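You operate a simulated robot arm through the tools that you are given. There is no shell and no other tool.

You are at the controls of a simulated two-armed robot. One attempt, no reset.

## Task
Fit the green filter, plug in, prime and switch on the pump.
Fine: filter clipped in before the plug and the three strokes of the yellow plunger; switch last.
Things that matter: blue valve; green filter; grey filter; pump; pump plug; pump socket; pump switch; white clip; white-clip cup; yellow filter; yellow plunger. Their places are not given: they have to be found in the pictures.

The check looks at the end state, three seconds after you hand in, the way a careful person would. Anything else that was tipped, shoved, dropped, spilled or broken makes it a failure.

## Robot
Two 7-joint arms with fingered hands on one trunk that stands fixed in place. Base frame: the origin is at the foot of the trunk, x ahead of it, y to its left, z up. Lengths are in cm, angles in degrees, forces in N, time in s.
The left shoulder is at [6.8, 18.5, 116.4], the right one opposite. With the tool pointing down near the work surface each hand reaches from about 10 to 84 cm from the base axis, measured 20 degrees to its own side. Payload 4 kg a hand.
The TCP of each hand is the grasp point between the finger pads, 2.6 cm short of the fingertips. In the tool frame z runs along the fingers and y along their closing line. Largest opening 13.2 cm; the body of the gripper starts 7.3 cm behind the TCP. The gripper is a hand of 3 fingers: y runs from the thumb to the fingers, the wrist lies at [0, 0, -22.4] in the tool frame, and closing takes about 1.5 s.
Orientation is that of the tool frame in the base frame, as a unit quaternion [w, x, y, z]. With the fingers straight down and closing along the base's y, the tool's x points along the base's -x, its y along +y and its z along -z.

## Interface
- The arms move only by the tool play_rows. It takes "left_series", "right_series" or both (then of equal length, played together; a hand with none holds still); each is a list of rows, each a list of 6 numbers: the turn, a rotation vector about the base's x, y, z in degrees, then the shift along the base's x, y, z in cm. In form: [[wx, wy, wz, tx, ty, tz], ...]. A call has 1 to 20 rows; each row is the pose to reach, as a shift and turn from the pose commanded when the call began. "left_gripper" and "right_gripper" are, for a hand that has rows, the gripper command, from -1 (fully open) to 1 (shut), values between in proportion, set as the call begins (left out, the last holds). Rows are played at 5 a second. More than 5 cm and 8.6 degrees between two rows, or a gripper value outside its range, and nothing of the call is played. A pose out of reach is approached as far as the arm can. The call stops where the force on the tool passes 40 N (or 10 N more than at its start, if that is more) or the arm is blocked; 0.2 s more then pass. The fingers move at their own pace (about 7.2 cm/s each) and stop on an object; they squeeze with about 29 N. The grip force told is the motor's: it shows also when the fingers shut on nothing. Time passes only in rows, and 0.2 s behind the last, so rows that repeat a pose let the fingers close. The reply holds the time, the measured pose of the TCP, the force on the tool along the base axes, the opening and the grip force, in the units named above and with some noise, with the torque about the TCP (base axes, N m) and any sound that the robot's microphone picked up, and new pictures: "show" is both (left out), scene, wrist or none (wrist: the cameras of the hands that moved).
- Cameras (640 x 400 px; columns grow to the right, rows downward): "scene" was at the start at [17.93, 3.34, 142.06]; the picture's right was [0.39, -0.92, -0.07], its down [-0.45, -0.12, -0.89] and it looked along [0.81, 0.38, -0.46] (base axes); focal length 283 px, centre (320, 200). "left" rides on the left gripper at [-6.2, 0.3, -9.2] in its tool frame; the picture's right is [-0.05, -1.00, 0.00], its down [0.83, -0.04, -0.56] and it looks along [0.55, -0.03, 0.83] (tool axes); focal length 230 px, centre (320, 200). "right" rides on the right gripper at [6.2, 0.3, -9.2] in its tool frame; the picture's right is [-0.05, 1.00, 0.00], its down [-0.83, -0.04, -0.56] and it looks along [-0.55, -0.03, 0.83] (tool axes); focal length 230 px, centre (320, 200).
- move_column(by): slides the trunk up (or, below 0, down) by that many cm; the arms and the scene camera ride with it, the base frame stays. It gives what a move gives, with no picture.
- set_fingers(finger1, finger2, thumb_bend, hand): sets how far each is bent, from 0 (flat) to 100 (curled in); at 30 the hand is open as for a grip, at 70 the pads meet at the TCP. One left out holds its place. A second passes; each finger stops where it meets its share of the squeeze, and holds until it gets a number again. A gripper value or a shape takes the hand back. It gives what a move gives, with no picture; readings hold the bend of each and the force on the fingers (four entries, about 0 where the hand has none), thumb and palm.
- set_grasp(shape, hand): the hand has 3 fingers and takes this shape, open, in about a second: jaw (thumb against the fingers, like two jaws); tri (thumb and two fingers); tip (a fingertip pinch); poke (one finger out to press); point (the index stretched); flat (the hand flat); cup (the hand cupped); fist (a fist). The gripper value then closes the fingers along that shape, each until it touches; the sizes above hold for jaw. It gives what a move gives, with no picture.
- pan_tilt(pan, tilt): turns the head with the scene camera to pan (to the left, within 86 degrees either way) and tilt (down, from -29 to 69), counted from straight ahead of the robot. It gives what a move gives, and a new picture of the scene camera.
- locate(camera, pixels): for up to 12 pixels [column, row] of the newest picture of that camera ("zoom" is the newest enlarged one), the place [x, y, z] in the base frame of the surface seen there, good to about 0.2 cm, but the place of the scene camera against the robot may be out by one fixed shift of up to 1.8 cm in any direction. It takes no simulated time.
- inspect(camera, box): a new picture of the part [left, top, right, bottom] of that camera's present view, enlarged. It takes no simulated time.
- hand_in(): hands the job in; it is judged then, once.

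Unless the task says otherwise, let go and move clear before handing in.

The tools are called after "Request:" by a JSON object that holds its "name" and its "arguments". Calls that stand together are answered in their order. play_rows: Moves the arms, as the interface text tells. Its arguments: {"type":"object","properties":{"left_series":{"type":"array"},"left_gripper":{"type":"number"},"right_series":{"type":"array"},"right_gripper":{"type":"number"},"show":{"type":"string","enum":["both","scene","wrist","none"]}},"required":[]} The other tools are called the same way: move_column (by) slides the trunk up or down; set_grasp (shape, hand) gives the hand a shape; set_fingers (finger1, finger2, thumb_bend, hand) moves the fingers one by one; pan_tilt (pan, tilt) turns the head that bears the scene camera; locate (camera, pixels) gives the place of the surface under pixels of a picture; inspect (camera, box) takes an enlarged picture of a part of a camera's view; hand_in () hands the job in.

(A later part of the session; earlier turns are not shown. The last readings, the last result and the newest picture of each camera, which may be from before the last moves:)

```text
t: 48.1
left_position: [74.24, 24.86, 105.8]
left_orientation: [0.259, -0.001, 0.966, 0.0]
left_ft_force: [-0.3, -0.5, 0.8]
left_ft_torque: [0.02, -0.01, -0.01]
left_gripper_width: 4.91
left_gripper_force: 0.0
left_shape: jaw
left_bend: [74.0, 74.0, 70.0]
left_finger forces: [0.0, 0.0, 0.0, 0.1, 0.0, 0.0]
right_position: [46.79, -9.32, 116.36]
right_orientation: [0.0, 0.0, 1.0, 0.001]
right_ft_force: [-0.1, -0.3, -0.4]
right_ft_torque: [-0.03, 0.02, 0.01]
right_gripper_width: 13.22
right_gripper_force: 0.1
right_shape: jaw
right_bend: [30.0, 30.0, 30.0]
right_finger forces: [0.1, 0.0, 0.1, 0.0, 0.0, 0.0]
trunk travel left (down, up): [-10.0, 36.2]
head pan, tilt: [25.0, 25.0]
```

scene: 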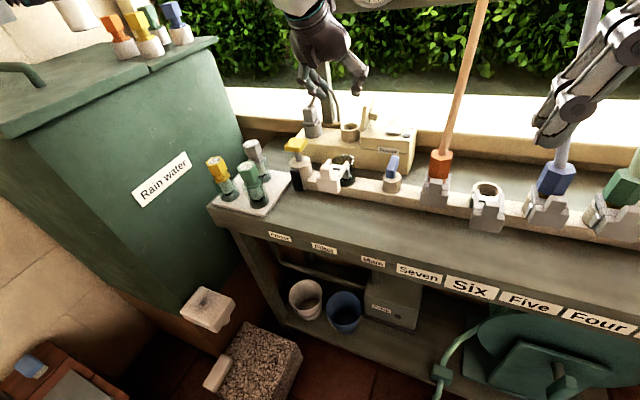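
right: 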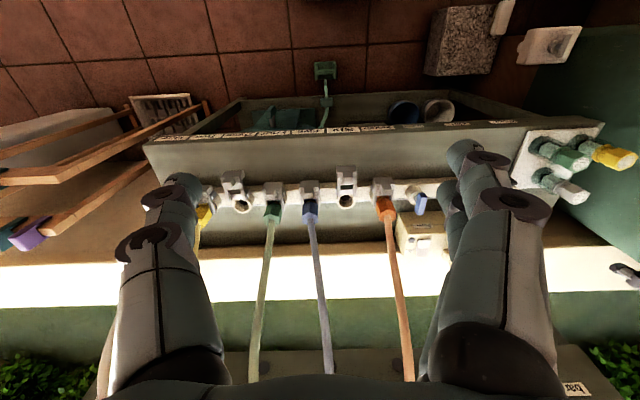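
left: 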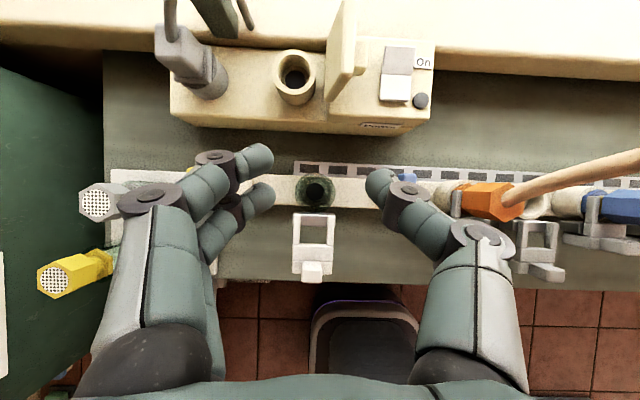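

Reach is fine with the 30° tilt, and the wrist camera now looks straight down. I'll use this view to measure the cup, socket, plug and switch.

Request:
{"name": "inspect", "arguments": {"camera": "left", "box": [140, 0, 440, 140]}}

Request:
{"name": "inspect", "arguments": {"camera": "left", "box": [270, 150, 360, 290]}}

Request:
{"name": "locate", "arguments": {"camera": "left", "pixels": [[315, 191], [297, 190], [334, 190], [316, 175], [315, 210], [297, 220], [331, 220], [313, 242], [313, 262], [313, 275], [313, 235], [325, 270]]}}

Request:
{"name": "locate", "arguments": {"camera": "left", "pixels": [[294, 76], [275, 76], [315, 76], [294, 56], [294, 97], [295, 80], [343, 50], [335, 95], [397, 60], [397, 88], [421, 100], [400, 40]]}}

Request:
{"name": "locate", "arguments": {"camera": "left", "pixels": [[175, 45], [190, 55], [205, 75], [210, 90], [165, 30], [200, 60], [225, 80], [180, 75], [215, 65], [172, 15], [185, 40], [250, 75]]}}

```text
2.13 times, centred on (290, 70) of left
```

zoom: 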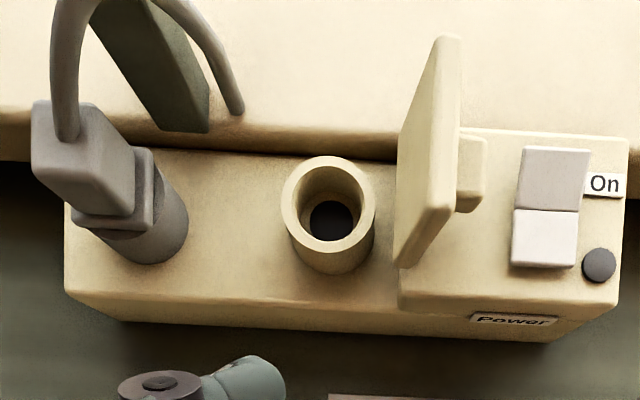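

```text
2.86 times, centred on (315, 220) of left
```

zoom: 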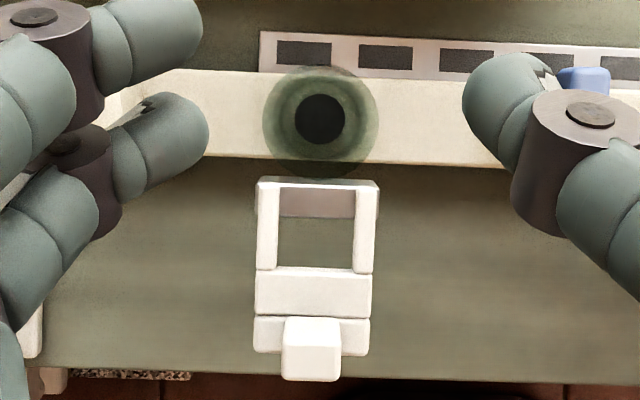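

```text
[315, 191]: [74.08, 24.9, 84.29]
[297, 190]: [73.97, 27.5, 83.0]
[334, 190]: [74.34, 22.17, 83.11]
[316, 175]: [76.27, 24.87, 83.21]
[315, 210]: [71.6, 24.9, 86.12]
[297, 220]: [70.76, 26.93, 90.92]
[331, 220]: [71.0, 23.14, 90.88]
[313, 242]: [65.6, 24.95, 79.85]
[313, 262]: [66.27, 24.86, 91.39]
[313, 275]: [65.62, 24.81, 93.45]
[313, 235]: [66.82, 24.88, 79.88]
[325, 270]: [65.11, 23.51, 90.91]
```

```text
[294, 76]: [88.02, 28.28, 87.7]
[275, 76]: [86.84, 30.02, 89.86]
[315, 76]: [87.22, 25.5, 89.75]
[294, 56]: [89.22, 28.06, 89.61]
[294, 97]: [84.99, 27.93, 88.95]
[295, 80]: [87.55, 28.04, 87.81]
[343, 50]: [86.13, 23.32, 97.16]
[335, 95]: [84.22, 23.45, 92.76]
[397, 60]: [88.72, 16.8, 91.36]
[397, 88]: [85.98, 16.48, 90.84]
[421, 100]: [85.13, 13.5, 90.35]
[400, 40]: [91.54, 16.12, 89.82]
```

```text
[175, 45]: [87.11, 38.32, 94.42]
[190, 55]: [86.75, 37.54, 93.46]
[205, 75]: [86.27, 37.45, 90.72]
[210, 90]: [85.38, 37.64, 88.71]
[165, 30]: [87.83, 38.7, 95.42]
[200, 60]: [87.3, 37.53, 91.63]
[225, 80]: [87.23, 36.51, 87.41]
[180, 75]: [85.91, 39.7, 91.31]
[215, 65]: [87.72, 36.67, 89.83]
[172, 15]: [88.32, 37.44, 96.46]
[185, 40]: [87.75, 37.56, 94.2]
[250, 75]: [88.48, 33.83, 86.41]
```

Measurements: cup hole (74.05, 24.9), socket centre ≈ (87, 27.9) rim z≈89.7, plug top ≈ (87.3, 38.3, 95), rocker rear half raised at (88.7, 16.8). Now I'll go back above the green filter with the 30° tilt.

Request:
{"name": "play_rows", "arguments": {"left_series": [[0, 0, 0, -2.5, 4, 0], [0, 0, 0, -5, 8, -0.5], [0, 0, 0, -7.5, 12, -1], [0, 0, 0, -9.5, 16, -2], [0, 0, 0, -10.74, 18.64, -3], [0, 0, 0, -10.74, 18.64, -6], [0, 0, 0, -10.74, 18.64, -8], [0, 0, 0, -10.74, 18.64, -8]], "show": "both"}}

Request:
{"name": "inspect", "arguments": {"camera": "left", "box": [220, 120, 420, 260]}}

```text
t: 49.9
left_position: [63.49, 43.61, 97.83]
left_orientation: [0.258, 0.0, 0.966, -0.001]
left_ft_force: [-1.0, -0.5, 0.2]
left_ft_torque: [0.0, 0.01, -0.01]
left_gripper_width: 4.91
left_gripper_force: 0.0
left_shape: jaw
left_bend: [74.0, 74.0, 70.0]
left_finger forces: [0.0, 0.0, 0.0, 0.1, 0.0, 0.0]
right_position: [46.82, -9.26, 116.37]
right_orientation: [0.0, -0.001, 1.0, -0.001]
right_ft_force: [0.4, -0.2, -1.2]
right_ft_torque: [-0.01, 0.01, -0.01]
right_gripper_width: 13.21
right_gripper_force: 0.0
right_shape: jaw
right_bend: [30.0, 30.0, 30.0]
right_finger forces: [0.0, 0.0, 0.0, 0.0, 0.0, 0.1]
trunk travel left (down, up): [-10.0, 36.2]
head pan, tilt: [25.0, 25.0]
```

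scene: 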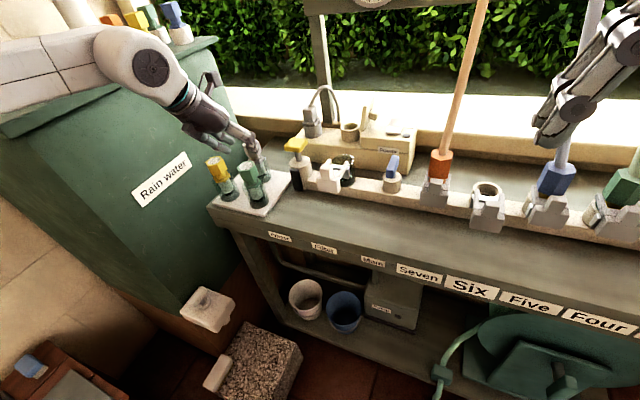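
left: 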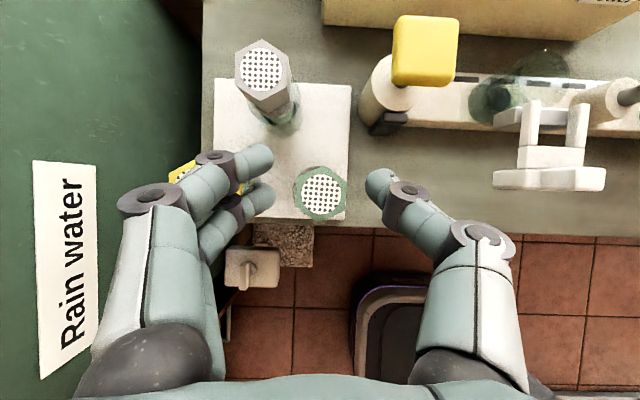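

```text
2.86 times, centred on (320, 190) of left
```

zoom: 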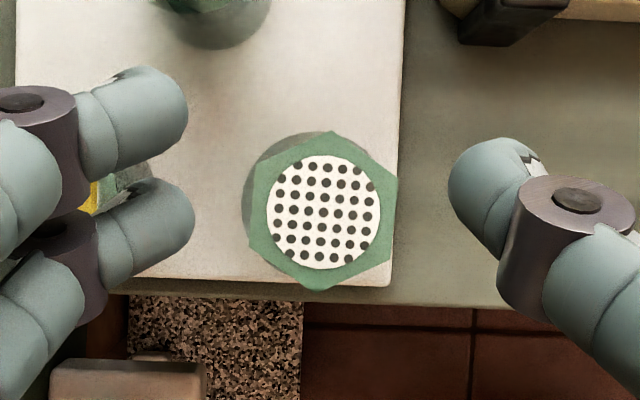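

The head is seen from directly above, mesh centre about (321,194). I'll locate it precisely before descending.

Request:
{"name": "locate", "arguments": {"camera": "left", "pixels": [[321.4, 194.2], [309, 194], [334, 194], [321, 183], [321, 206], [318, 218], [324, 170], [188, 170], [240, 185], [266, 160]]}}

```text
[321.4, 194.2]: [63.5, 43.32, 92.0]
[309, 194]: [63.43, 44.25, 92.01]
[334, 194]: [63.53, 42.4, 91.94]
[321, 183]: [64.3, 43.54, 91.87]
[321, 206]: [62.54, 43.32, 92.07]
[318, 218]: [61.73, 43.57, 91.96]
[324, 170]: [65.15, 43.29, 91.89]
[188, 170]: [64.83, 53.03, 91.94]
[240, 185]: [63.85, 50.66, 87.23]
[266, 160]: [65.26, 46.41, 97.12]
```

Centre is (63.46, 43.4). I'll descend 7.2 cm to z≈90.6, then close.

Request:
{"name": "play_rows", "arguments": {"left_series": [[0, 0, 0, 0, -0.1, -2], [0, 0, 0, 0, -0.15, -4], [0, 0, 0, 0, -0.15, -5.5], [0, 0, 0, 0, -0.15, -6.5], [0, 0, 0, 0, -0.15, -7.2], [0, 0, 0, 0, -0.15, -7.2]], "show": "both"}}

Request:
{"name": "inspect", "arguments": {"camera": "scene", "box": [190, 100, 310, 230]}}

```text
t: 51.3
left_position: [63.54, 43.47, 90.45]
left_orientation: [0.259, -0.001, 0.966, -0.001]
left_ft_force: [-0.3, 0.3, 0.1]
left_ft_torque: [0.0, -0.01, -0.01]
left_gripper_width: 4.9
left_gripper_force: 0.0
left_shape: jaw
left_bend: [74.0, 74.0, 70.0]
left_finger forces: [0.1, 0.0, 0.1, 0.1, 0.1, 0.0]
right_position: [46.79, -9.17, 116.31]
right_orientation: [0.0, 0.0, 1.0, -0.001]
right_ft_force: [0.0, -0.6, 0.0]
right_ft_torque: [0.0, 0.02, 0.0]
right_gripper_width: 13.2
right_gripper_force: 0.1
right_shape: jaw
right_bend: [30.0, 30.0, 30.0]
right_finger forces: [0.0, 0.0, 0.0, 0.0, 0.1, 0.1]
trunk travel left (down, up): [-10.0, 36.2]
head pan, tilt: [25.0, 25.0]
```

scene: 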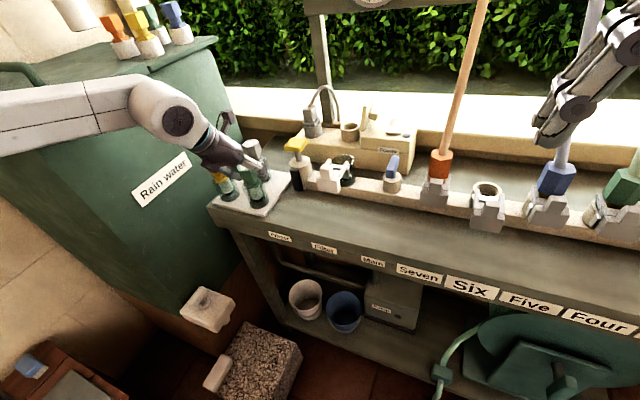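
left: 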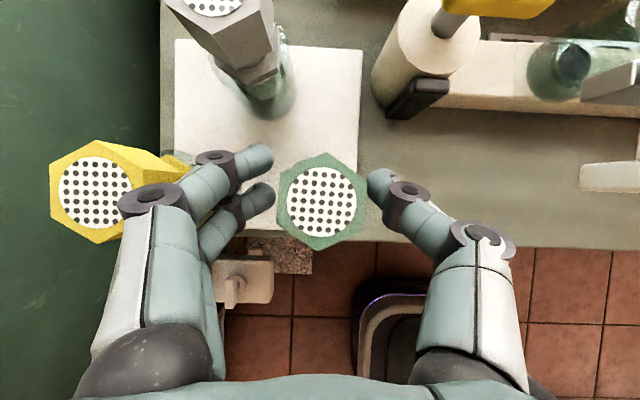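

```text
3.08 times, centred on (250, 165) of scene
```

zoom: 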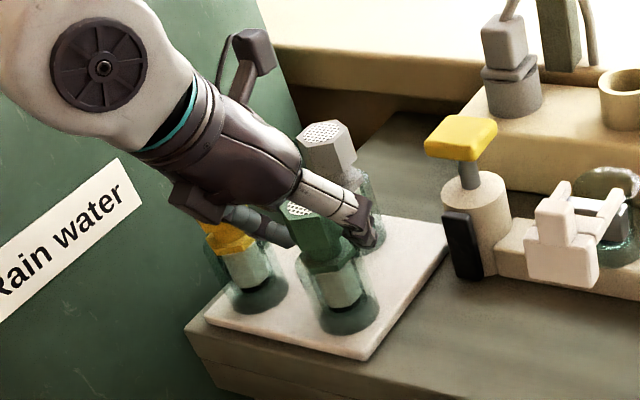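

Fingers straddle the head with no contact. Closing now.

Request:
{"name": "play_rows", "arguments": {"left_series": [[0, 0, 0, 0, 0, 0], [0, 0, 0, 0, 0, 0], [0, 0, 0, 0, 0, 0], [0, 0, 0, 0, 0, 0], [0, 0, 0, 0, 0, 0], [0, 0, 0, 0, 0, 0]], "left_gripper": 1, "show": "wrist"}}

```text
t: 52.7
left_position: [63.5, 43.56, 90.56]
left_orientation: [0.259, -0.001, 0.966, -0.001]
left_ft_force: [0.9, 6.1, 3.6]
left_ft_torque: [0.62, 0.01, -0.01]
left_gripper_width: 2.21
left_gripper_force: 29.4
left_shape: jaw
left_bend: [72.0, 73.0, 73.0]
left_finger forces: [13.3, 17.4, 0.0, 0.0, 21.7, 0.0]
right_position: [46.75, -9.18, 116.2]
right_orientation: [-0.001, -0.001, 1.0, 0.0]
right_ft_force: [-0.2, 0.0, 0.7]
right_ft_torque: [0.01, -0.02, 0.01]
right_gripper_width: 13.2
right_gripper_force: 0.0
right_shape: jaw
right_bend: [30.0, 30.0, 30.0]
right_finger forces: [0.0, 0.1, 0.0, 0.0, 0.1, 0.1]
trunk travel left (down, up): [-10.0, 36.2]
head pan, tilt: [25.0, 25.0]
```

left: 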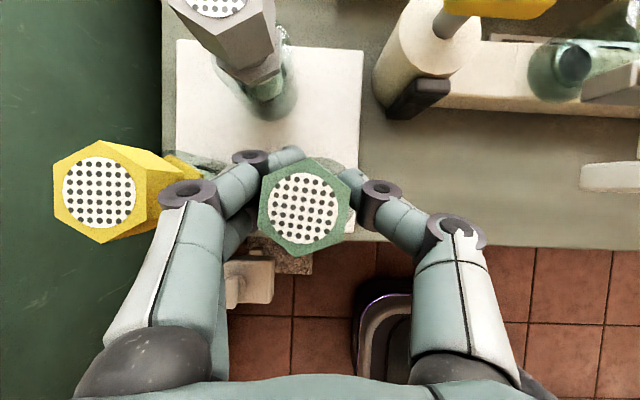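

The grip closed to 2.2 cm and the head swung toward +y: the fingertips slid into the neck below the head. I'll reopen and check that the filter settles upright.

Request:
{"name": "play_rows", "arguments": {"left_series": [[0, 0, 0, 0, -0.1, 0], [0, 0, 0, 0, -0.1, 0], [0, 0, 0, 0, -0.1, 0], [0, 0, 0, 0, -0.1, 0]], "left_gripper": 0.25, "show": "both"}}

Request:
{"name": "inspect", "arguments": {"camera": "scene", "box": [190, 100, 310, 230]}}

```text
t: 53.7
left_position: [63.49, 43.29, 90.54]
left_orientation: [0.259, 0.0, 0.966, -0.001]
left_ft_force: [0.1, 0.1, 0.4]
left_ft_torque: [0.01, -0.02, 0.01]
left_gripper_width: 4.89
left_gripper_force: 0.2
left_shape: jaw
left_bend: [74.0, 74.0, 70.0]
left_finger forces: [0.1, 0.1, 0.0, 0.0, 0.1, 0.0]
right_position: [46.94, -9.24, 116.28]
right_orientation: [0.0, 0.0, 1.0, 0.0]
right_ft_force: [0.2, -0.1, 0.1]
right_ft_torque: [0.02, 0.0, 0.0]
right_gripper_width: 13.21
right_gripper_force: 0.1
right_shape: jaw
right_bend: [30.0, 30.0, 30.0]
right_finger forces: [0.0, 0.0, 0.1, 0.0, 0.1, 0.0]
trunk travel left (down, up): [-10.0, 36.2]
head pan, tilt: [25.0, 25.0]
```

scene: 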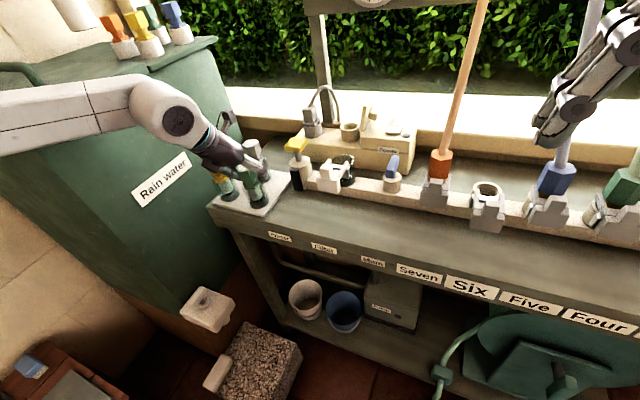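
left: 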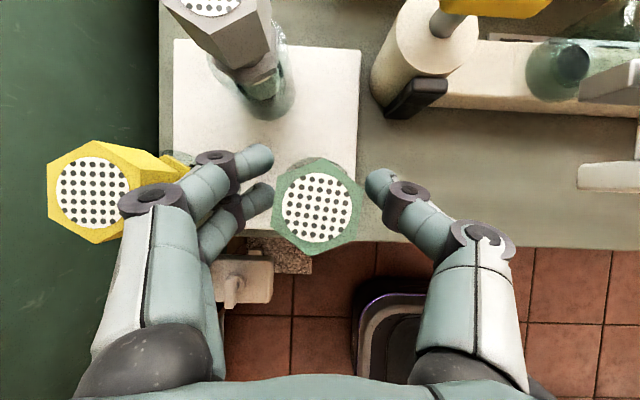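

```text
3.08 times, centred on (250, 165) of scene
```

zoom: 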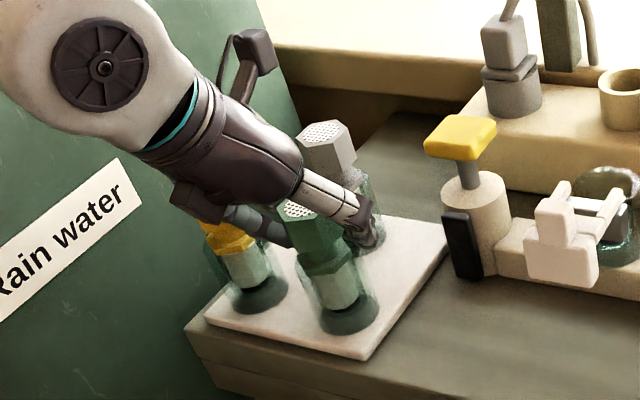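

The filter stands upright again. I'll raise the hand 1.3 cm so the pads close on the head only, and re-measure the head centre.

Request:
{"name": "play_rows", "arguments": {"left_series": [[0, 0, 0, 0, 0.05, 0.5], [0, 0, 0, 0, 0.1, 1.0], [0, 0, 0, 0, 0.1, 1.3], [0, 0, 0, 0, 0.1, 1.3]], "show": "wrist"}}

Request:
{"name": "inspect", "arguments": {"camera": "left", "box": [220, 120, 420, 270]}}

Request:
{"name": "locate", "arguments": {"camera": "left", "pixels": [[318, 202], [300, 202], [336, 202], [318, 188], [318, 216], [260, 160], [262, 195], [380, 185], [285, 202], [352, 202]]}}

```text
t: 54.7
left_position: [63.54, 43.5, 91.83]
left_orientation: [0.259, -0.001, 0.966, 0.0]
left_ft_force: [0.8, -0.5, 0.2]
left_ft_torque: [-0.03, 0.02, -0.02]
left_gripper_width: 4.92
left_gripper_force: 0.0
left_shape: jaw
left_bend: [74.0, 74.0, 70.0]
left_finger forces: [0.0, 0.0, 0.0, 0.0, 0.0, 0.0]
right_position: [46.84, -9.2, 116.37]
right_orientation: [0.0, -0.001, 1.0, 0.001]
right_ft_force: [-0.3, -0.2, 0.2]
right_ft_torque: [0.02, 0.0, 0.02]
right_gripper_width: 13.21
right_gripper_force: 0.0
right_shape: jaw
right_bend: [30.0, 30.0, 30.0]
right_finger forces: [0.0, 0.0, 0.0, 0.0, 0.1, 0.0]
trunk travel left (down, up): [-10.0, 36.2]
head pan, tilt: [25.0, 25.0]
```

left: 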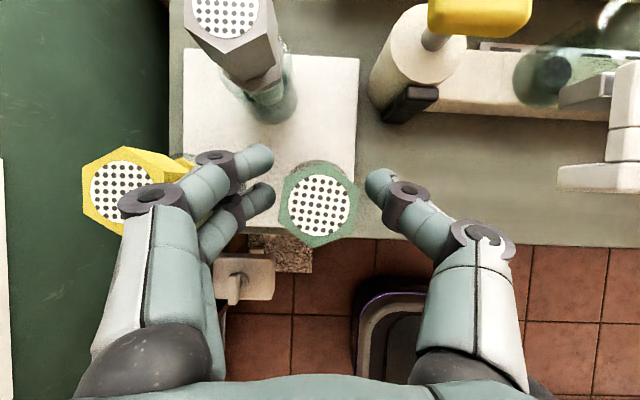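

```text
2.67 times, centred on (320, 195) of left
```

zoom: 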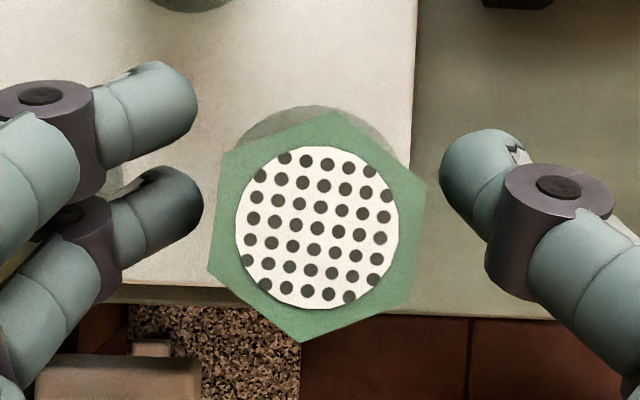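

```text
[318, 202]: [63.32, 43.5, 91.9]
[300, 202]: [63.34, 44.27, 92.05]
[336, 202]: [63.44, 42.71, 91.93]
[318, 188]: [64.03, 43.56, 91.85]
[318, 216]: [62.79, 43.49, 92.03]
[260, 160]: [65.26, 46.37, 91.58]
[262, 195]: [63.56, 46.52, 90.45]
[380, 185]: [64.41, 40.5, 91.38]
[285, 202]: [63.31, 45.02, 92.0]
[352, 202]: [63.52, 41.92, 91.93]
```

The head is yawed about −5.5° and the fingertips sit ~1.2 cm ahead of its centre. I'll yaw −5.5°, shift back 1 cm in x and then close.

Request:
{"name": "play_rows", "arguments": {"left_series": [[0, 0, -3, -0.5, 0, 0], [0, 0, -5.5, -1.0, -0.03, -0.1], [0, 0, -5.5, -1.0, -0.03, -0.1]], "show": "none"}}

Request:
{"name": "play_rows", "arguments": {"left_series": [[0, 0, 0, 0, 0, 0], [0, 0, 0, 0, 0, 0], [0, 0, 0, 0, 0, 0], [0, 0, 0, 0, 0, 0], [0, 0, 0, 0, 0, 0]], "left_gripper": 1, "show": "both"}}

Request:
{"name": "inspect", "arguments": {"camera": "left", "box": [220, 120, 420, 270]}}

```text
t: 55.5
left_position: [62.38, 43.44, 91.62]
left_orientation: [0.258, 0.046, 0.965, -0.013]
left_ft_force: [-0.9, 0.6, 0.1]
left_ft_torque: [0.04, -0.01, -0.02]
left_gripper_width: 4.89
left_gripper_force: 0.1
left_shape: jaw
left_bend: [74.0, 74.0, 70.0]
left_finger forces: [0.1, 0.1, 0.1, 0.0, 0.0, 0.1]
right_position: [46.88, -9.21, 116.35]
right_orientation: [0.0, -0.001, 1.0, -0.001]
right_ft_force: [-0.8, 0.2, 0.8]
right_ft_torque: [0.01, -0.03, 0.01]
right_gripper_width: 13.19
right_gripper_force: 0.1
right_shape: jaw
right_bend: [30.0, 30.0, 30.0]
right_finger forces: [0.1, 0.0, 0.0, 0.0, 0.1, 0.0]
trunk travel left (down, up): [-10.0, 36.2]
head pan, tilt: [25.0, 25.0]
```

```text
t: 56.7
left_position: [62.45, 43.54, 91.66]
left_orientation: [0.259, 0.045, 0.965, -0.013]
left_ft_force: [0.4, -0.4, -0.1]
left_ft_torque: [-0.01, 0.02, 0.03]
left_gripper_width: 2.98
left_gripper_force: 29.4
left_shape: jaw
left_bend: [73.0, 73.0, 70.0]
left_finger forces: [13.0, 13.0, 0.0, 0.0, 25.4, 0.1]
right_position: [46.81, -9.15, 116.24]
right_orientation: [0.0, 0.0, 1.0, 0.001]
right_ft_force: [0.5, 0.5, 0.6]
right_ft_torque: [0.01, -0.01, -0.03]
right_gripper_width: 13.19
right_gripper_force: 0.1
right_shape: jaw
right_bend: [30.0, 30.0, 30.0]
right_finger forces: [0.0, 0.1, 0.0, 0.0, 0.0, 0.0]
trunk travel left (down, up): [-10.0, 36.2]
head pan, tilt: [25.0, 25.0]
```

scene: 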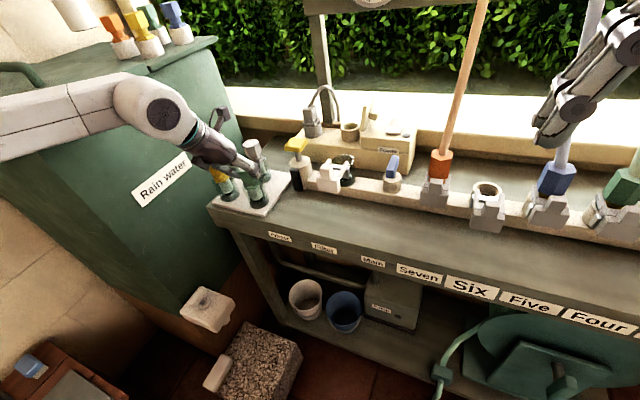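
left: 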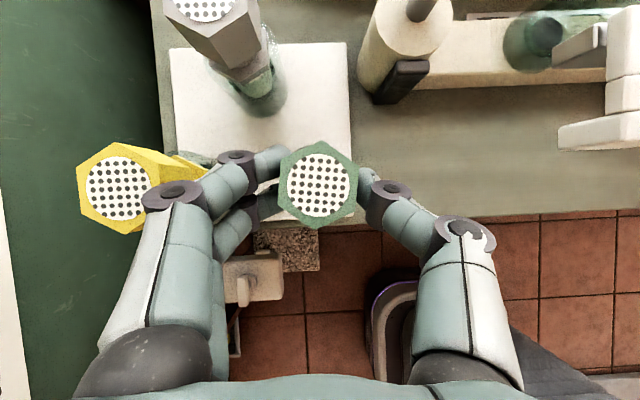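

```text
2.67 times, centred on (320, 195) of left
```

zoom: 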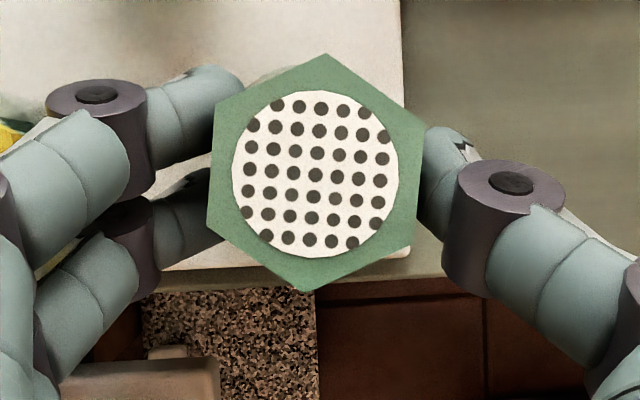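

Balanced grip (13/13/25 N, 2.98 cm), head square in the pads. I'll lift straight up and check it hangs vertically.

Request:
{"name": "play_rows", "arguments": {"left_series": [[0, 0, 0, 0, 0, 0.5], [0, 0, 0, 0, 0, 1.2], [0, 0, 0, 0, 0, 2.5], [0, 0, 0, 0, 0, 4], [0, 0, 0, 0, 0, 6], [0, 0, 0, 0, 0, 8], [0, 0, 0, 0, 0, 10], [0, 0, 0, 0, 0, 12], [0, 0, 0, 0, 0, 14], [0, 0, 0, 0, 0, 14]], "show": "both"}}

Request:
{"name": "inspect", "arguments": {"camera": "scene", "box": [180, 60, 320, 230]}}

Request:
{"name": "inspect", "arguments": {"camera": "left", "box": [220, 120, 420, 270]}}

```text
t: 58.9
left_position: [62.44, 43.39, 105.78]
left_orientation: [0.258, 0.045, 0.965, -0.013]
left_ft_force: [-0.5, -0.1, 0.1]
left_ft_torque: [0.01, 0.01, 0.02]
left_gripper_width: 2.95
left_gripper_force: 29.0
left_shape: jaw
left_bend: [73.0, 73.0, 70.0]
left_finger forces: [13.3, 13.1, 0.1, 0.0, 25.3, 0.0]
right_position: [46.99, -9.19, 116.26]
right_orientation: [0.001, 0.0, 1.0, 0.0]
right_ft_force: [0.3, 0.3, -0.3]
right_ft_torque: [-0.02, 0.01, 0.01]
right_gripper_width: 13.18
right_gripper_force: 0.0
right_shape: jaw
right_bend: [30.0, 30.0, 30.0]
right_finger forces: [0.0, 0.0, 0.0, 0.1, 0.1, 0.0]
trunk travel left (down, up): [-10.0, 36.2]
head pan, tilt: [25.0, 25.0]
```

scene: 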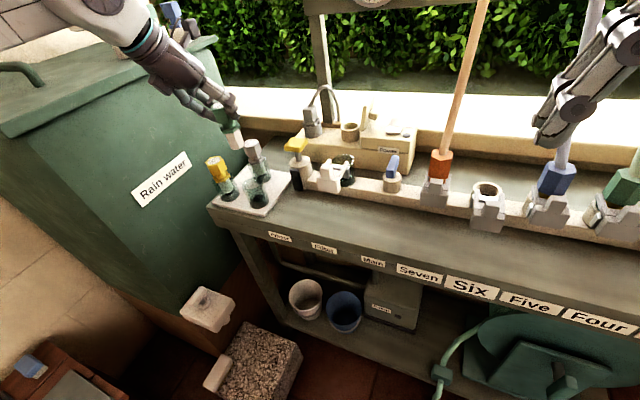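
left: 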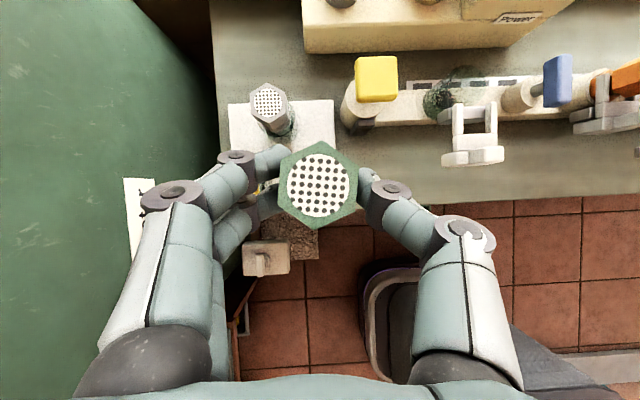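

```text
2.35 times, centred on (250, 145) of scene
```

zoom: 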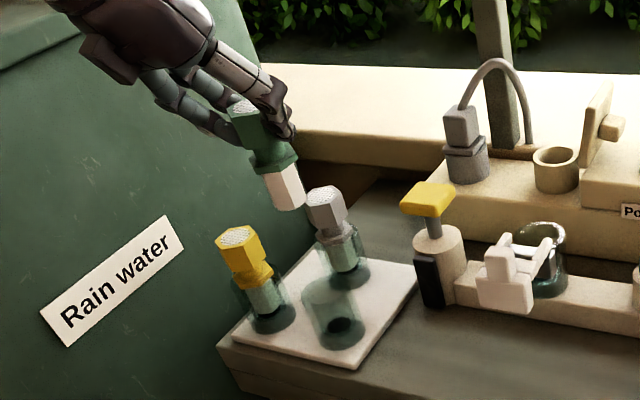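

```text
2.67 times, centred on (320, 195) of left
```

zoom: 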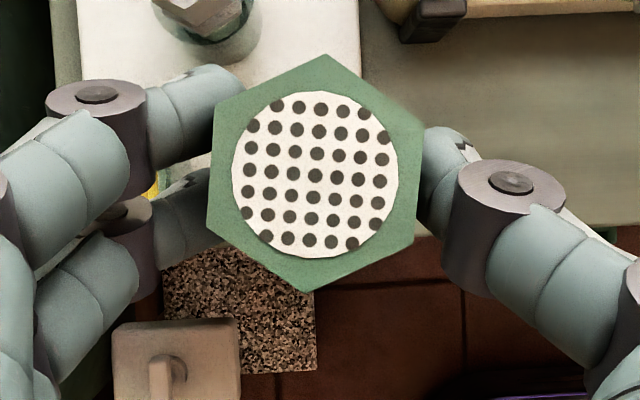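

The head's pose in the hand is unchanged after lifting. I'll check top-face level and its centre relative to the TCP.

Request:
{"name": "locate", "arguments": {"camera": "left", "pixels": [[318.1, 185.6], [295, 186], [343, 186], [318, 165], [318, 207], [320.5, 142], [314.5, 229], [280, 178], [356, 178], [303, 170], [335, 170]]}}

```text
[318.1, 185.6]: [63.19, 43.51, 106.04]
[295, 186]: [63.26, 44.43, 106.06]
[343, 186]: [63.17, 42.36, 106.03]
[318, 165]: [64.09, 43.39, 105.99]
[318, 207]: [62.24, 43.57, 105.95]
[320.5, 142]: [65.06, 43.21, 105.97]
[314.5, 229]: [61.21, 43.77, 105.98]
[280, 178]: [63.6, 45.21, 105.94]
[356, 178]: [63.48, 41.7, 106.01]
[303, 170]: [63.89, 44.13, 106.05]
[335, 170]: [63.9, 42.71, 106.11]
```

Top face is level; filter axis = TCP + (0.71, 0.08). I'll carry it over the cup so the axis lands on (74.05, 24.93).

Request:
{"name": "play_rows", "arguments": {"left_series": [[0, 0, 0, 1.5, -4, 0], [0, 0, 0, 4, -8, 0], [0, 0, 0, 6.5, -12, 0], [0, 0, 0, 9, -16, 0], [0, 0, 0, 10.9, -18.54, 0], [0, 0, 0, 10.9, -18.54, -2], [0, 0, 0, 10.9, -18.54, -4], [0, 0, 0, 10.9, -18.54, -4.5], [0, 0, 0, 10.9, -18.54, -4.5]], "show": "both"}}

Request:
{"name": "inspect", "arguments": {"camera": "scene", "box": [280, 80, 420, 220]}}

Request:
{"name": "inspect", "arguments": {"camera": "left", "box": [220, 100, 420, 270]}}

```text
t: 60.9
left_position: [73.34, 25.01, 101.21]
left_orientation: [0.259, 0.046, 0.965, -0.013]
left_ft_force: [-0.4, 0.1, -0.3]
left_ft_torque: [0.01, 0.02, -0.02]
left_gripper_width: 2.94
left_gripper_force: 29.2
left_shape: jaw
left_bend: [73.0, 73.0, 70.0]
left_finger forces: [13.1, 13.2, 0.0, 0.1, 25.4, 0.1]
right_position: [46.74, -9.22, 116.26]
right_orientation: [-0.001, -0.001, 1.0, -0.001]
right_ft_force: [0.0, 0.0, 0.8]
right_ft_torque: [0.01, 0.01, 0.0]
right_gripper_width: 13.19
right_gripper_force: 0.1
right_shape: jaw
right_bend: [30.0, 30.0, 30.0]
right_finger forces: [0.0, 0.0, 0.0, 0.1, 0.1, 0.0]
trunk travel left (down, up): [-10.0, 36.2]
head pan, tilt: [25.0, 25.0]
```

scene: 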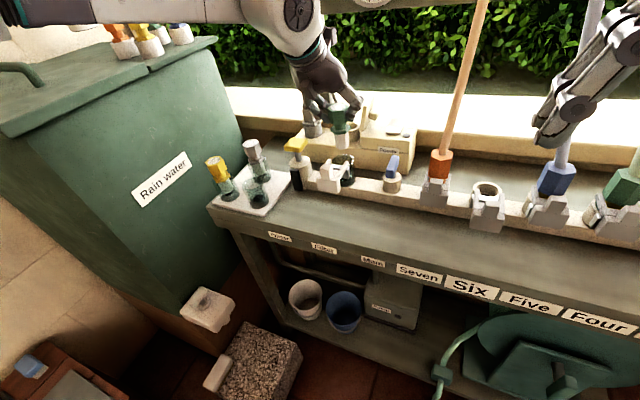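
left: 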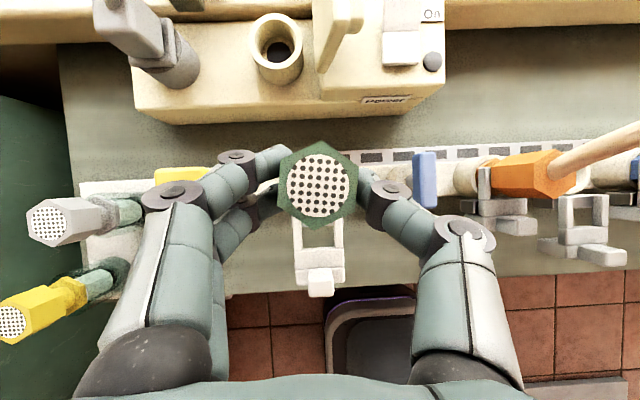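

```text
2.86 times, centred on (350, 150) of scene
```

zoom: 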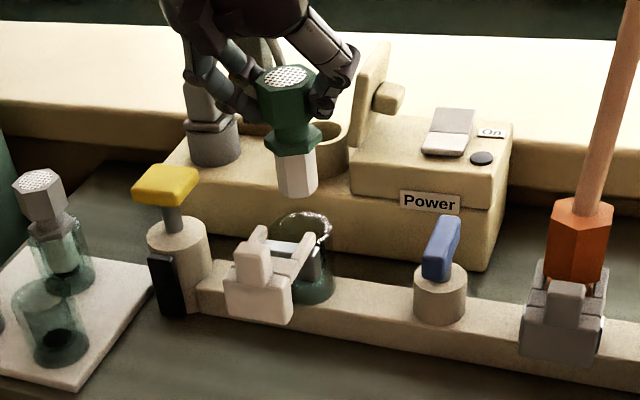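

```text
2.35 times, centred on (320, 185) of left
```

zoom: 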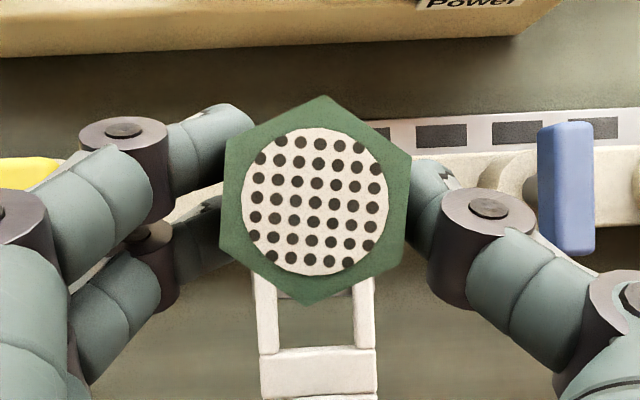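

Scene view shows the filter bottom right above the cup. I'll double-check the axis by locating the mesh now.

Request:
{"name": "locate", "arguments": {"camera": "left", "pixels": [[317.9, 185.5], [280, 178], [356, 178], [320.5, 142], [314.5, 229], [297, 240], [333, 240], [277, 30], [260, 45], [300, 45]]}}

```text
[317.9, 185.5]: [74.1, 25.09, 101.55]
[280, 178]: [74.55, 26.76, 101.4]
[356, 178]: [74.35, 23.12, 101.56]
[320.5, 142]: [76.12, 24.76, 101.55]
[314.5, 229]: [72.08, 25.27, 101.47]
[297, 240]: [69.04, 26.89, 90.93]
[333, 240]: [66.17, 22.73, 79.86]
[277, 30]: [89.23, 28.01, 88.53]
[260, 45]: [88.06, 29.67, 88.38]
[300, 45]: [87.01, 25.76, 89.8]
```

Axis is at (74.1, 25.0), within 1 mm of the cup. I'll lower it into the cup in stages.

Request:
{"name": "play_rows", "arguments": {"left_series": [[0, 0, 0, 0, -0.05, -0.7], [0, 0, 0, 0, -0.05, -1.4], [0, 0, 0, 0, -0.05, -2.1], [0, 0, 0, 0, -0.05, -2.8], [0, 0, 0, 0, -0.05, -3.4]], "show": "scene"}}

Request:
{"name": "inspect", "arguments": {"camera": "scene", "box": [280, 80, 420, 220]}}

```text
t: 62.1
left_position: [73.46, 24.9, 97.75]
left_orientation: [0.258, 0.045, 0.965, -0.012]
left_ft_force: [-0.1, -0.4, -0.1]
left_ft_torque: [-0.02, -0.02, -0.01]
left_gripper_width: 2.95
left_gripper_force: 29.7
left_shape: jaw
left_bend: [73.0, 73.0, 70.0]
left_finger forces: [13.2, 13.1, 0.0, 0.0, 25.3, 0.0]
right_position: [46.92, -9.17, 116.3]
right_orientation: [0.0, 0.0, 1.0, 0.0]
right_ft_force: [0.4, -0.5, -0.5]
right_ft_torque: [0.01, 0.02, -0.01]
right_gripper_width: 13.21
right_gripper_force: 0.0
right_shape: jaw
right_bend: [30.0, 30.0, 30.0]
right_finger forces: [0.0, 0.1, 0.0, 0.0, 0.1, 0.0]
trunk travel left (down, up): [-10.0, 36.2]
head pan, tilt: [25.0, 25.0]
```

scene: 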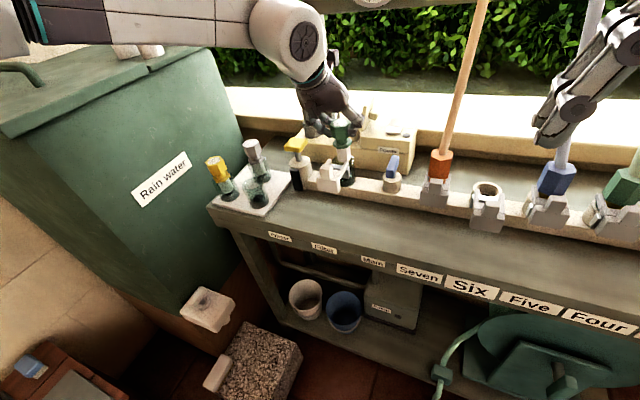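

```text
2.86 times, centred on (350, 150) of scene
```

zoom: 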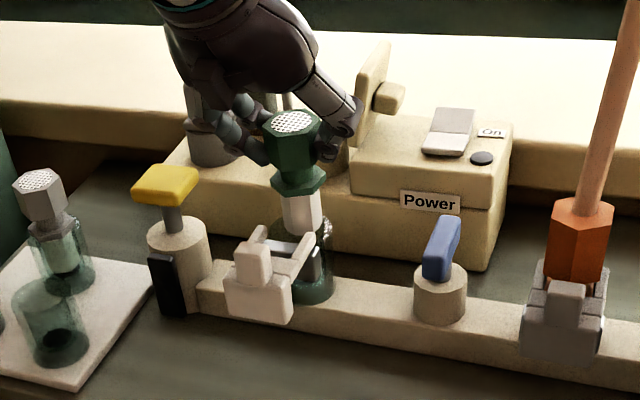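

No contact force and the bottom is in the cup mouth. Continue lowering in small steps.

Request:
{"name": "play_rows", "arguments": {"left_series": [[0, 0, 0, -0.03, 0, -0.5], [0, 0, 0, -0.03, 0, -1.0], [0, 0, 0, -0.03, 0, -1.5], [0, 0, 0, -0.03, 0, -2.0]], "show": "scene"}}

Request:
{"name": "inspect", "arguments": {"camera": "scene", "box": [290, 90, 400, 210]}}

```text
t: 63.1
left_position: [73.4, 24.93, 95.77]
left_orientation: [0.258, 0.046, 0.965, -0.013]
left_ft_force: [0.2, 0.1, -0.1]
left_ft_torque: [0.02, 0.0, 0.0]
left_gripper_width: 2.93
left_gripper_force: 29.1
left_shape: jaw
left_bend: [73.0, 73.0, 70.0]
left_finger forces: [13.2, 13.2, 0.1, 0.0, 25.3, 0.0]
right_position: [46.87, -9.31, 116.37]
right_orientation: [0.0, 0.0, 1.0, 0.0]
right_ft_force: [0.0, 0.8, 0.3]
right_ft_torque: [0.02, 0.04, 0.0]
right_gripper_width: 13.18
right_gripper_force: 0.0
right_shape: jaw
right_bend: [30.0, 30.0, 30.0]
right_finger forces: [0.0, 0.0, 0.1, 0.0, 0.0, 0.0]
trunk travel left (down, up): [-10.0, 36.2]
head pan, tilt: [25.0, 25.0]
```

scene: 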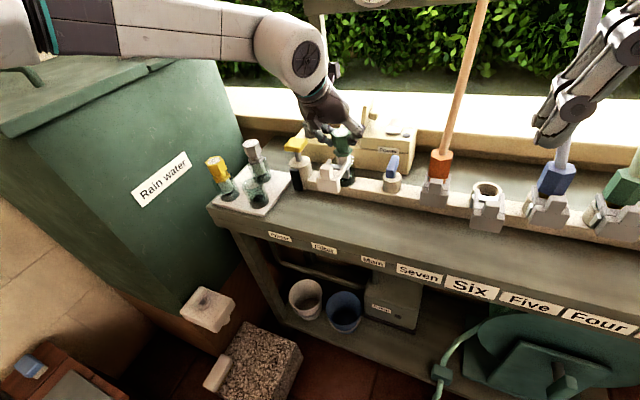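

```text
3.33 times, centred on (345, 150) of scene
```

zoom: 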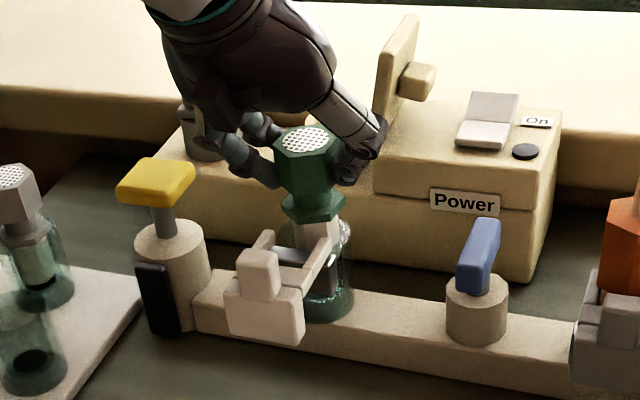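

Still free. Lowering further in 0.25 cm steps.

Request:
{"name": "play_rows", "arguments": {"left_series": [[0, 0, 0, 0, 0, -0.25], [0, 0, 0, 0, 0, -0.5], [0, 0, 0, 0, 0, -0.75], [0, 0, 0, 0, 0, -1.0]], "show": "none"}}

Request:
{"name": "inspect", "arguments": {"camera": "scene", "box": [290, 90, 400, 210]}}

```text
t: 64.1
left_position: [73.44, 24.87, 94.76]
left_orientation: [0.258, 0.047, 0.965, -0.013]
left_ft_force: [-0.2, -0.4, 0.3]
left_ft_torque: [-0.04, 0.0, 0.02]
left_gripper_width: 2.95
left_gripper_force: 29.0
left_shape: jaw
left_bend: [73.0, 73.0, 70.0]
left_finger forces: [13.1, 13.2, 0.0, 0.0, 25.2, 0.0]
right_position: [46.74, -9.34, 116.35]
right_orientation: [0.0, 0.0, 1.0, -0.001]
right_ft_force: [0.2, -1.1, 0.9]
right_ft_torque: [0.0, -0.01, 0.02]
right_gripper_width: 13.21
right_gripper_force: 0.0
right_shape: jaw
right_bend: [30.0, 30.0, 30.0]
right_finger forces: [0.1, 0.1, 0.0, 0.0, 0.0, 0.0]
trunk travel left (down, up): [-10.0, 36.2]
head pan, tilt: [25.0, 25.0]
```

```text
3.33 times, centred on (345, 150) of scene
```

zoom: 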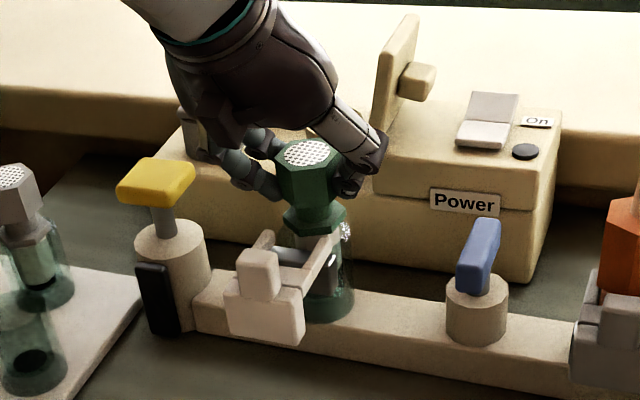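

No resistance yet at z=94.8. Continue down gently until contact.

Request:
{"name": "play_rows", "arguments": {"left_series": [[0, 0, 0, 0, 0, -0.2], [0, 0, 0, 0, 0, -0.4], [0, 0, 0, 0, 0, -0.6], [0, 0, 0, 0, 0, -0.8]], "show": "none"}}

Request:
{"name": "inspect", "arguments": {"camera": "scene", "box": [290, 90, 400, 210]}}

```text
t: 65.1
left_position: [73.29, 24.89, 93.98]
left_orientation: [0.259, 0.045, 0.965, -0.013]
left_ft_force: [0.1, -1.1, 0.1]
left_ft_torque: [0.02, -0.02, -0.01]
left_gripper_width: 2.93
left_gripper_force: 28.7
left_shape: jaw
left_bend: [73.0, 73.0, 70.0]
left_finger forces: [13.1, 13.3, 0.0, 0.0, 25.3, 0.0]
right_position: [46.82, -9.18, 116.21]
right_orientation: [0.001, -0.001, 1.0, 0.0]
right_ft_force: [0.3, 0.6, 0.5]
right_ft_torque: [0.01, 0.03, 0.0]
right_gripper_width: 13.2
right_gripper_force: 0.0
right_shape: jaw
right_bend: [30.0, 30.0, 30.0]
right_finger forces: [0.1, 0.1, 0.0, 0.0, 0.1, 0.0]
trunk travel left (down, up): [-10.0, 36.2]
head pan, tilt: [25.0, 25.0]
```

```text
3.33 times, centred on (345, 150) of scene
```

zoom: 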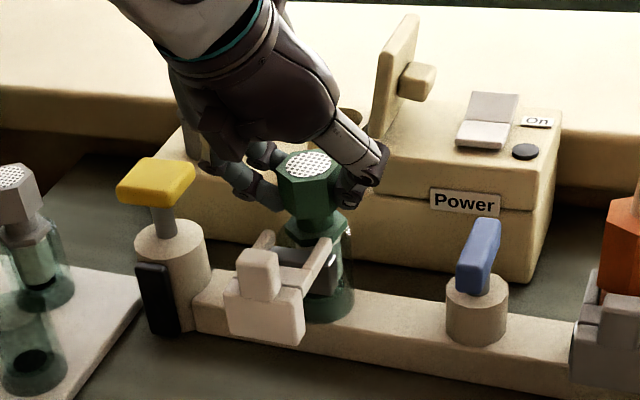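

Still no contact; the head bottom is near the fork height. Continue down 0.2 cm at a time until it seats.

Request:
{"name": "play_rows", "arguments": {"left_series": [[0, 0, 0, 0.05, 0, -0.15], [0, 0, 0, 0.05, 0, -0.3], [0, 0, 0, 0.05, 0, -0.45]], "show": "none"}}

Request:
{"name": "inspect", "arguments": {"camera": "scene", "box": [310, 110, 370, 200]}}

```text
t: 65.9
left_position: [73.38, 24.84, 93.65]
left_orientation: [0.26, 0.045, 0.964, -0.013]
left_ft_force: [1.4, 0.0, 3.1]
left_ft_torque: [-0.02, -0.02, 0.04]
left_gripper_width: 2.94
left_gripper_force: 29.0
left_shape: jaw
left_bend: [73.0, 73.0, 70.0]
left_finger forces: [13.3, 13.6, 0.1, 0.0, 26.0, 0.0]
right_position: [46.84, -9.22, 116.35]
right_orientation: [0.0, 0.001, 1.0, 0.0]
right_ft_force: [-0.2, -0.5, -0.1]
right_ft_torque: [0.02, 0.01, 0.01]
right_gripper_width: 13.16
right_gripper_force: 0.0
right_shape: jaw
right_bend: [30.0, 30.0, 30.0]
right_finger forces: [0.1, 0.0, 0.0, 0.0, 0.1, 0.0]
trunk travel left (down, up): [-10.0, 36.2]
head pan, tilt: [25.0, 25.0]
```

```text
4.44 times, centred on (340, 155) of scene
```

zoom: 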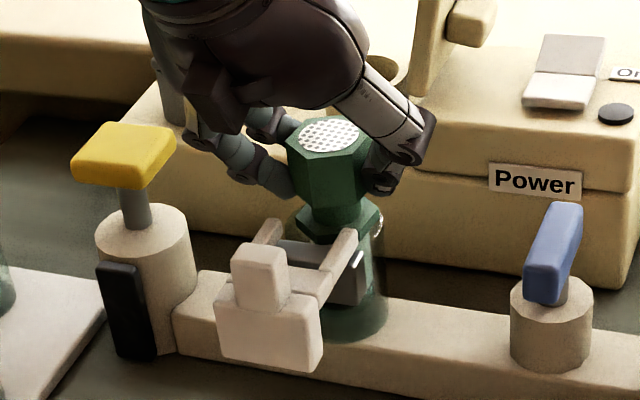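

First contact (3 N up) at z=93.65. I'll press 0.3 cm further to see whether it is a seal or the bottom.

Request:
{"name": "play_rows", "arguments": {"left_series": [[0, 0, 0, 0, 0, -0.15], [0, 0, 0, 0, 0, -0.3], [0, 0, 0, 0, 0, -0.3]], "show": "wrist"}}

Request:
{"name": "locate", "arguments": {"camera": "left", "pixels": [[317.9, 185.5], [295, 186], [343, 186], [318, 165], [318, 207]]}}

```text
t: 66.7
left_position: [73.48, 24.87, 93.62]
left_orientation: [0.261, 0.045, 0.964, -0.013]
left_ft_force: [3.7, 1.7, 14.1]
left_ft_torque: [0.07, -0.14, -0.02]
left_gripper_width: 2.97
left_gripper_force: 28.8
left_shape: jaw
left_bend: [73.0, 74.0, 71.0]
left_finger forces: [14.9, 15.6, 0.1, 0.1, 27.7, 0.1]
right_position: [46.81, -9.15, 116.28]
right_orientation: [0.001, -0.001, 1.0, 0.0]
right_ft_force: [0.2, 0.1, -0.1]
right_ft_torque: [0.02, -0.01, 0.02]
right_gripper_width: 13.18
right_gripper_force: 0.1
right_shape: jaw
right_bend: [30.0, 30.0, 30.0]
right_finger forces: [0.0, 0.0, 0.0, 0.1, 0.0, 0.1]
trunk travel left (down, up): [-10.0, 36.2]
head pan, tilt: [25.0, 25.0]
```

left: 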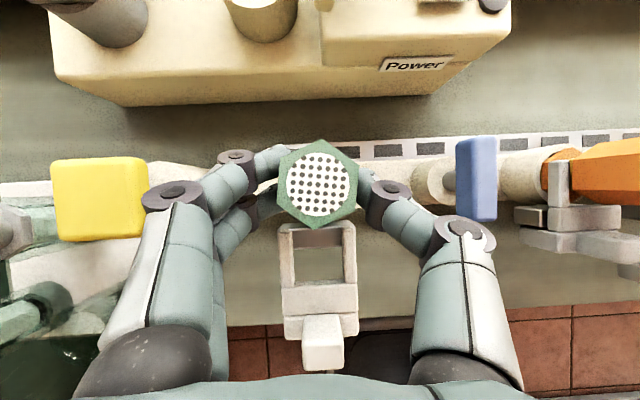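

```text
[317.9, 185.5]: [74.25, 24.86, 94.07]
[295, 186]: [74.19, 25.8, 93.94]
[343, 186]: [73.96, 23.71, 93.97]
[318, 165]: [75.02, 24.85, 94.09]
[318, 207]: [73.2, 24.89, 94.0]
```

Hard stop at 93.6 with 14 N, top level at z≈94.0: the filter is seated. I'll relax the press, open, and back the hand up and away.

Request:
{"name": "play_rows", "arguments": {"left_series": [[0, 0, 0, -0.05, 0, 0.15], [0, 0, 0, -0.1, 0, 0.3], [0, 0, 0, -0.1, 0, 0.3]], "show": "none"}}

Request:
{"name": "play_rows", "arguments": {"left_series": [[0, 0, 0, 0, 0, 0], [0, 0, 0, 0, 0, 0], [0, 0, 0, 0, 0, 0], [0, 0, 0, 0, 0, 0]], "left_gripper": 0.2, "show": "both"}}

```text
t: 67.5
left_position: [73.32, 24.83, 93.56]
left_orientation: [0.258, 0.047, 0.965, -0.013]
left_ft_force: [2.5, -1.2, 9.4]
left_ft_torque: [0.03, -0.07, -0.05]
left_gripper_width: 2.96
left_gripper_force: 29.1
left_shape: jaw
left_bend: [73.0, 74.0, 71.0]
left_finger forces: [13.8, 15.0, 0.1, 0.1, 28.3, 0.1]
right_position: [46.83, -9.14, 116.39]
right_orientation: [0.0, 0.0, 1.0, 0.001]
right_ft_force: [-0.9, 0.3, -0.6]
right_ft_torque: [-0.01, 0.01, 0.01]
right_gripper_width: 13.2
right_gripper_force: 0.1
right_shape: jaw
right_bend: [30.0, 30.0, 30.0]
right_finger forces: [0.0, 0.0, 0.0, 0.1, 0.1, 0.0]
trunk travel left (down, up): [-10.0, 36.2]
head pan, tilt: [25.0, 25.0]
```

```text
t: 68.5
left_position: [73.39, 24.89, 93.55]
left_orientation: [0.257, 0.046, 0.965, -0.013]
left_ft_force: [0.5, 0.3, -0.6]
left_ft_torque: [-0.04, 0.0, -0.03]
left_gripper_width: 5.22
left_gripper_force: 0.1
left_shape: jaw
left_bend: [73.0, 73.0, 70.0]
left_finger forces: [0.0, 0.1, 0.1, 0.1, 0.0, 0.0]
right_position: [46.93, -9.32, 116.38]
right_orientation: [0.001, 0.0, 1.0, 0.0]
right_ft_force: [0.7, -0.1, -0.2]
right_ft_torque: [-0.02, -0.01, -0.02]
right_gripper_width: 13.22
right_gripper_force: 0.1
right_shape: jaw
right_bend: [30.0, 30.0, 30.0]
right_finger forces: [0.0, 0.1, 0.0, 0.1, 0.1, 0.0]
trunk travel left (down, up): [-10.0, 36.2]
head pan, tilt: [25.0, 25.0]
```

scene: 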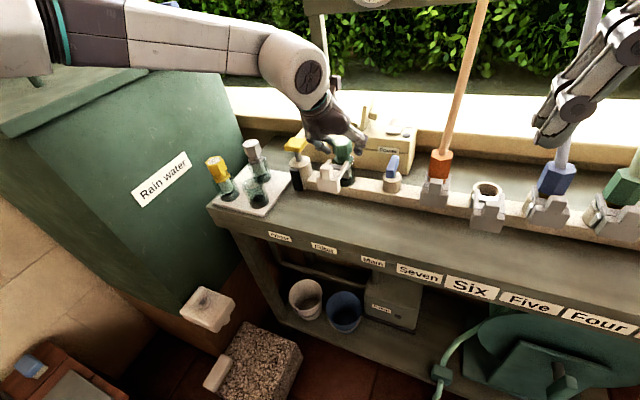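
left: 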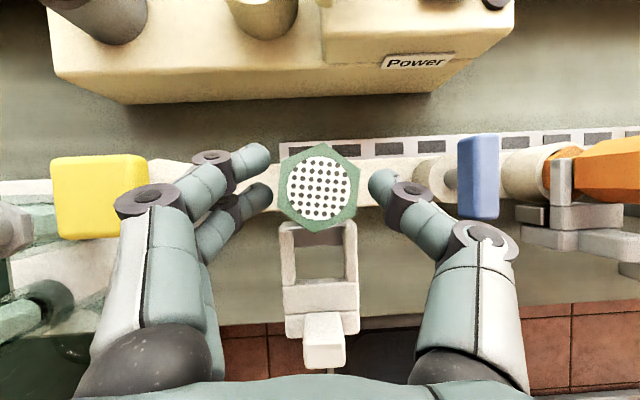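

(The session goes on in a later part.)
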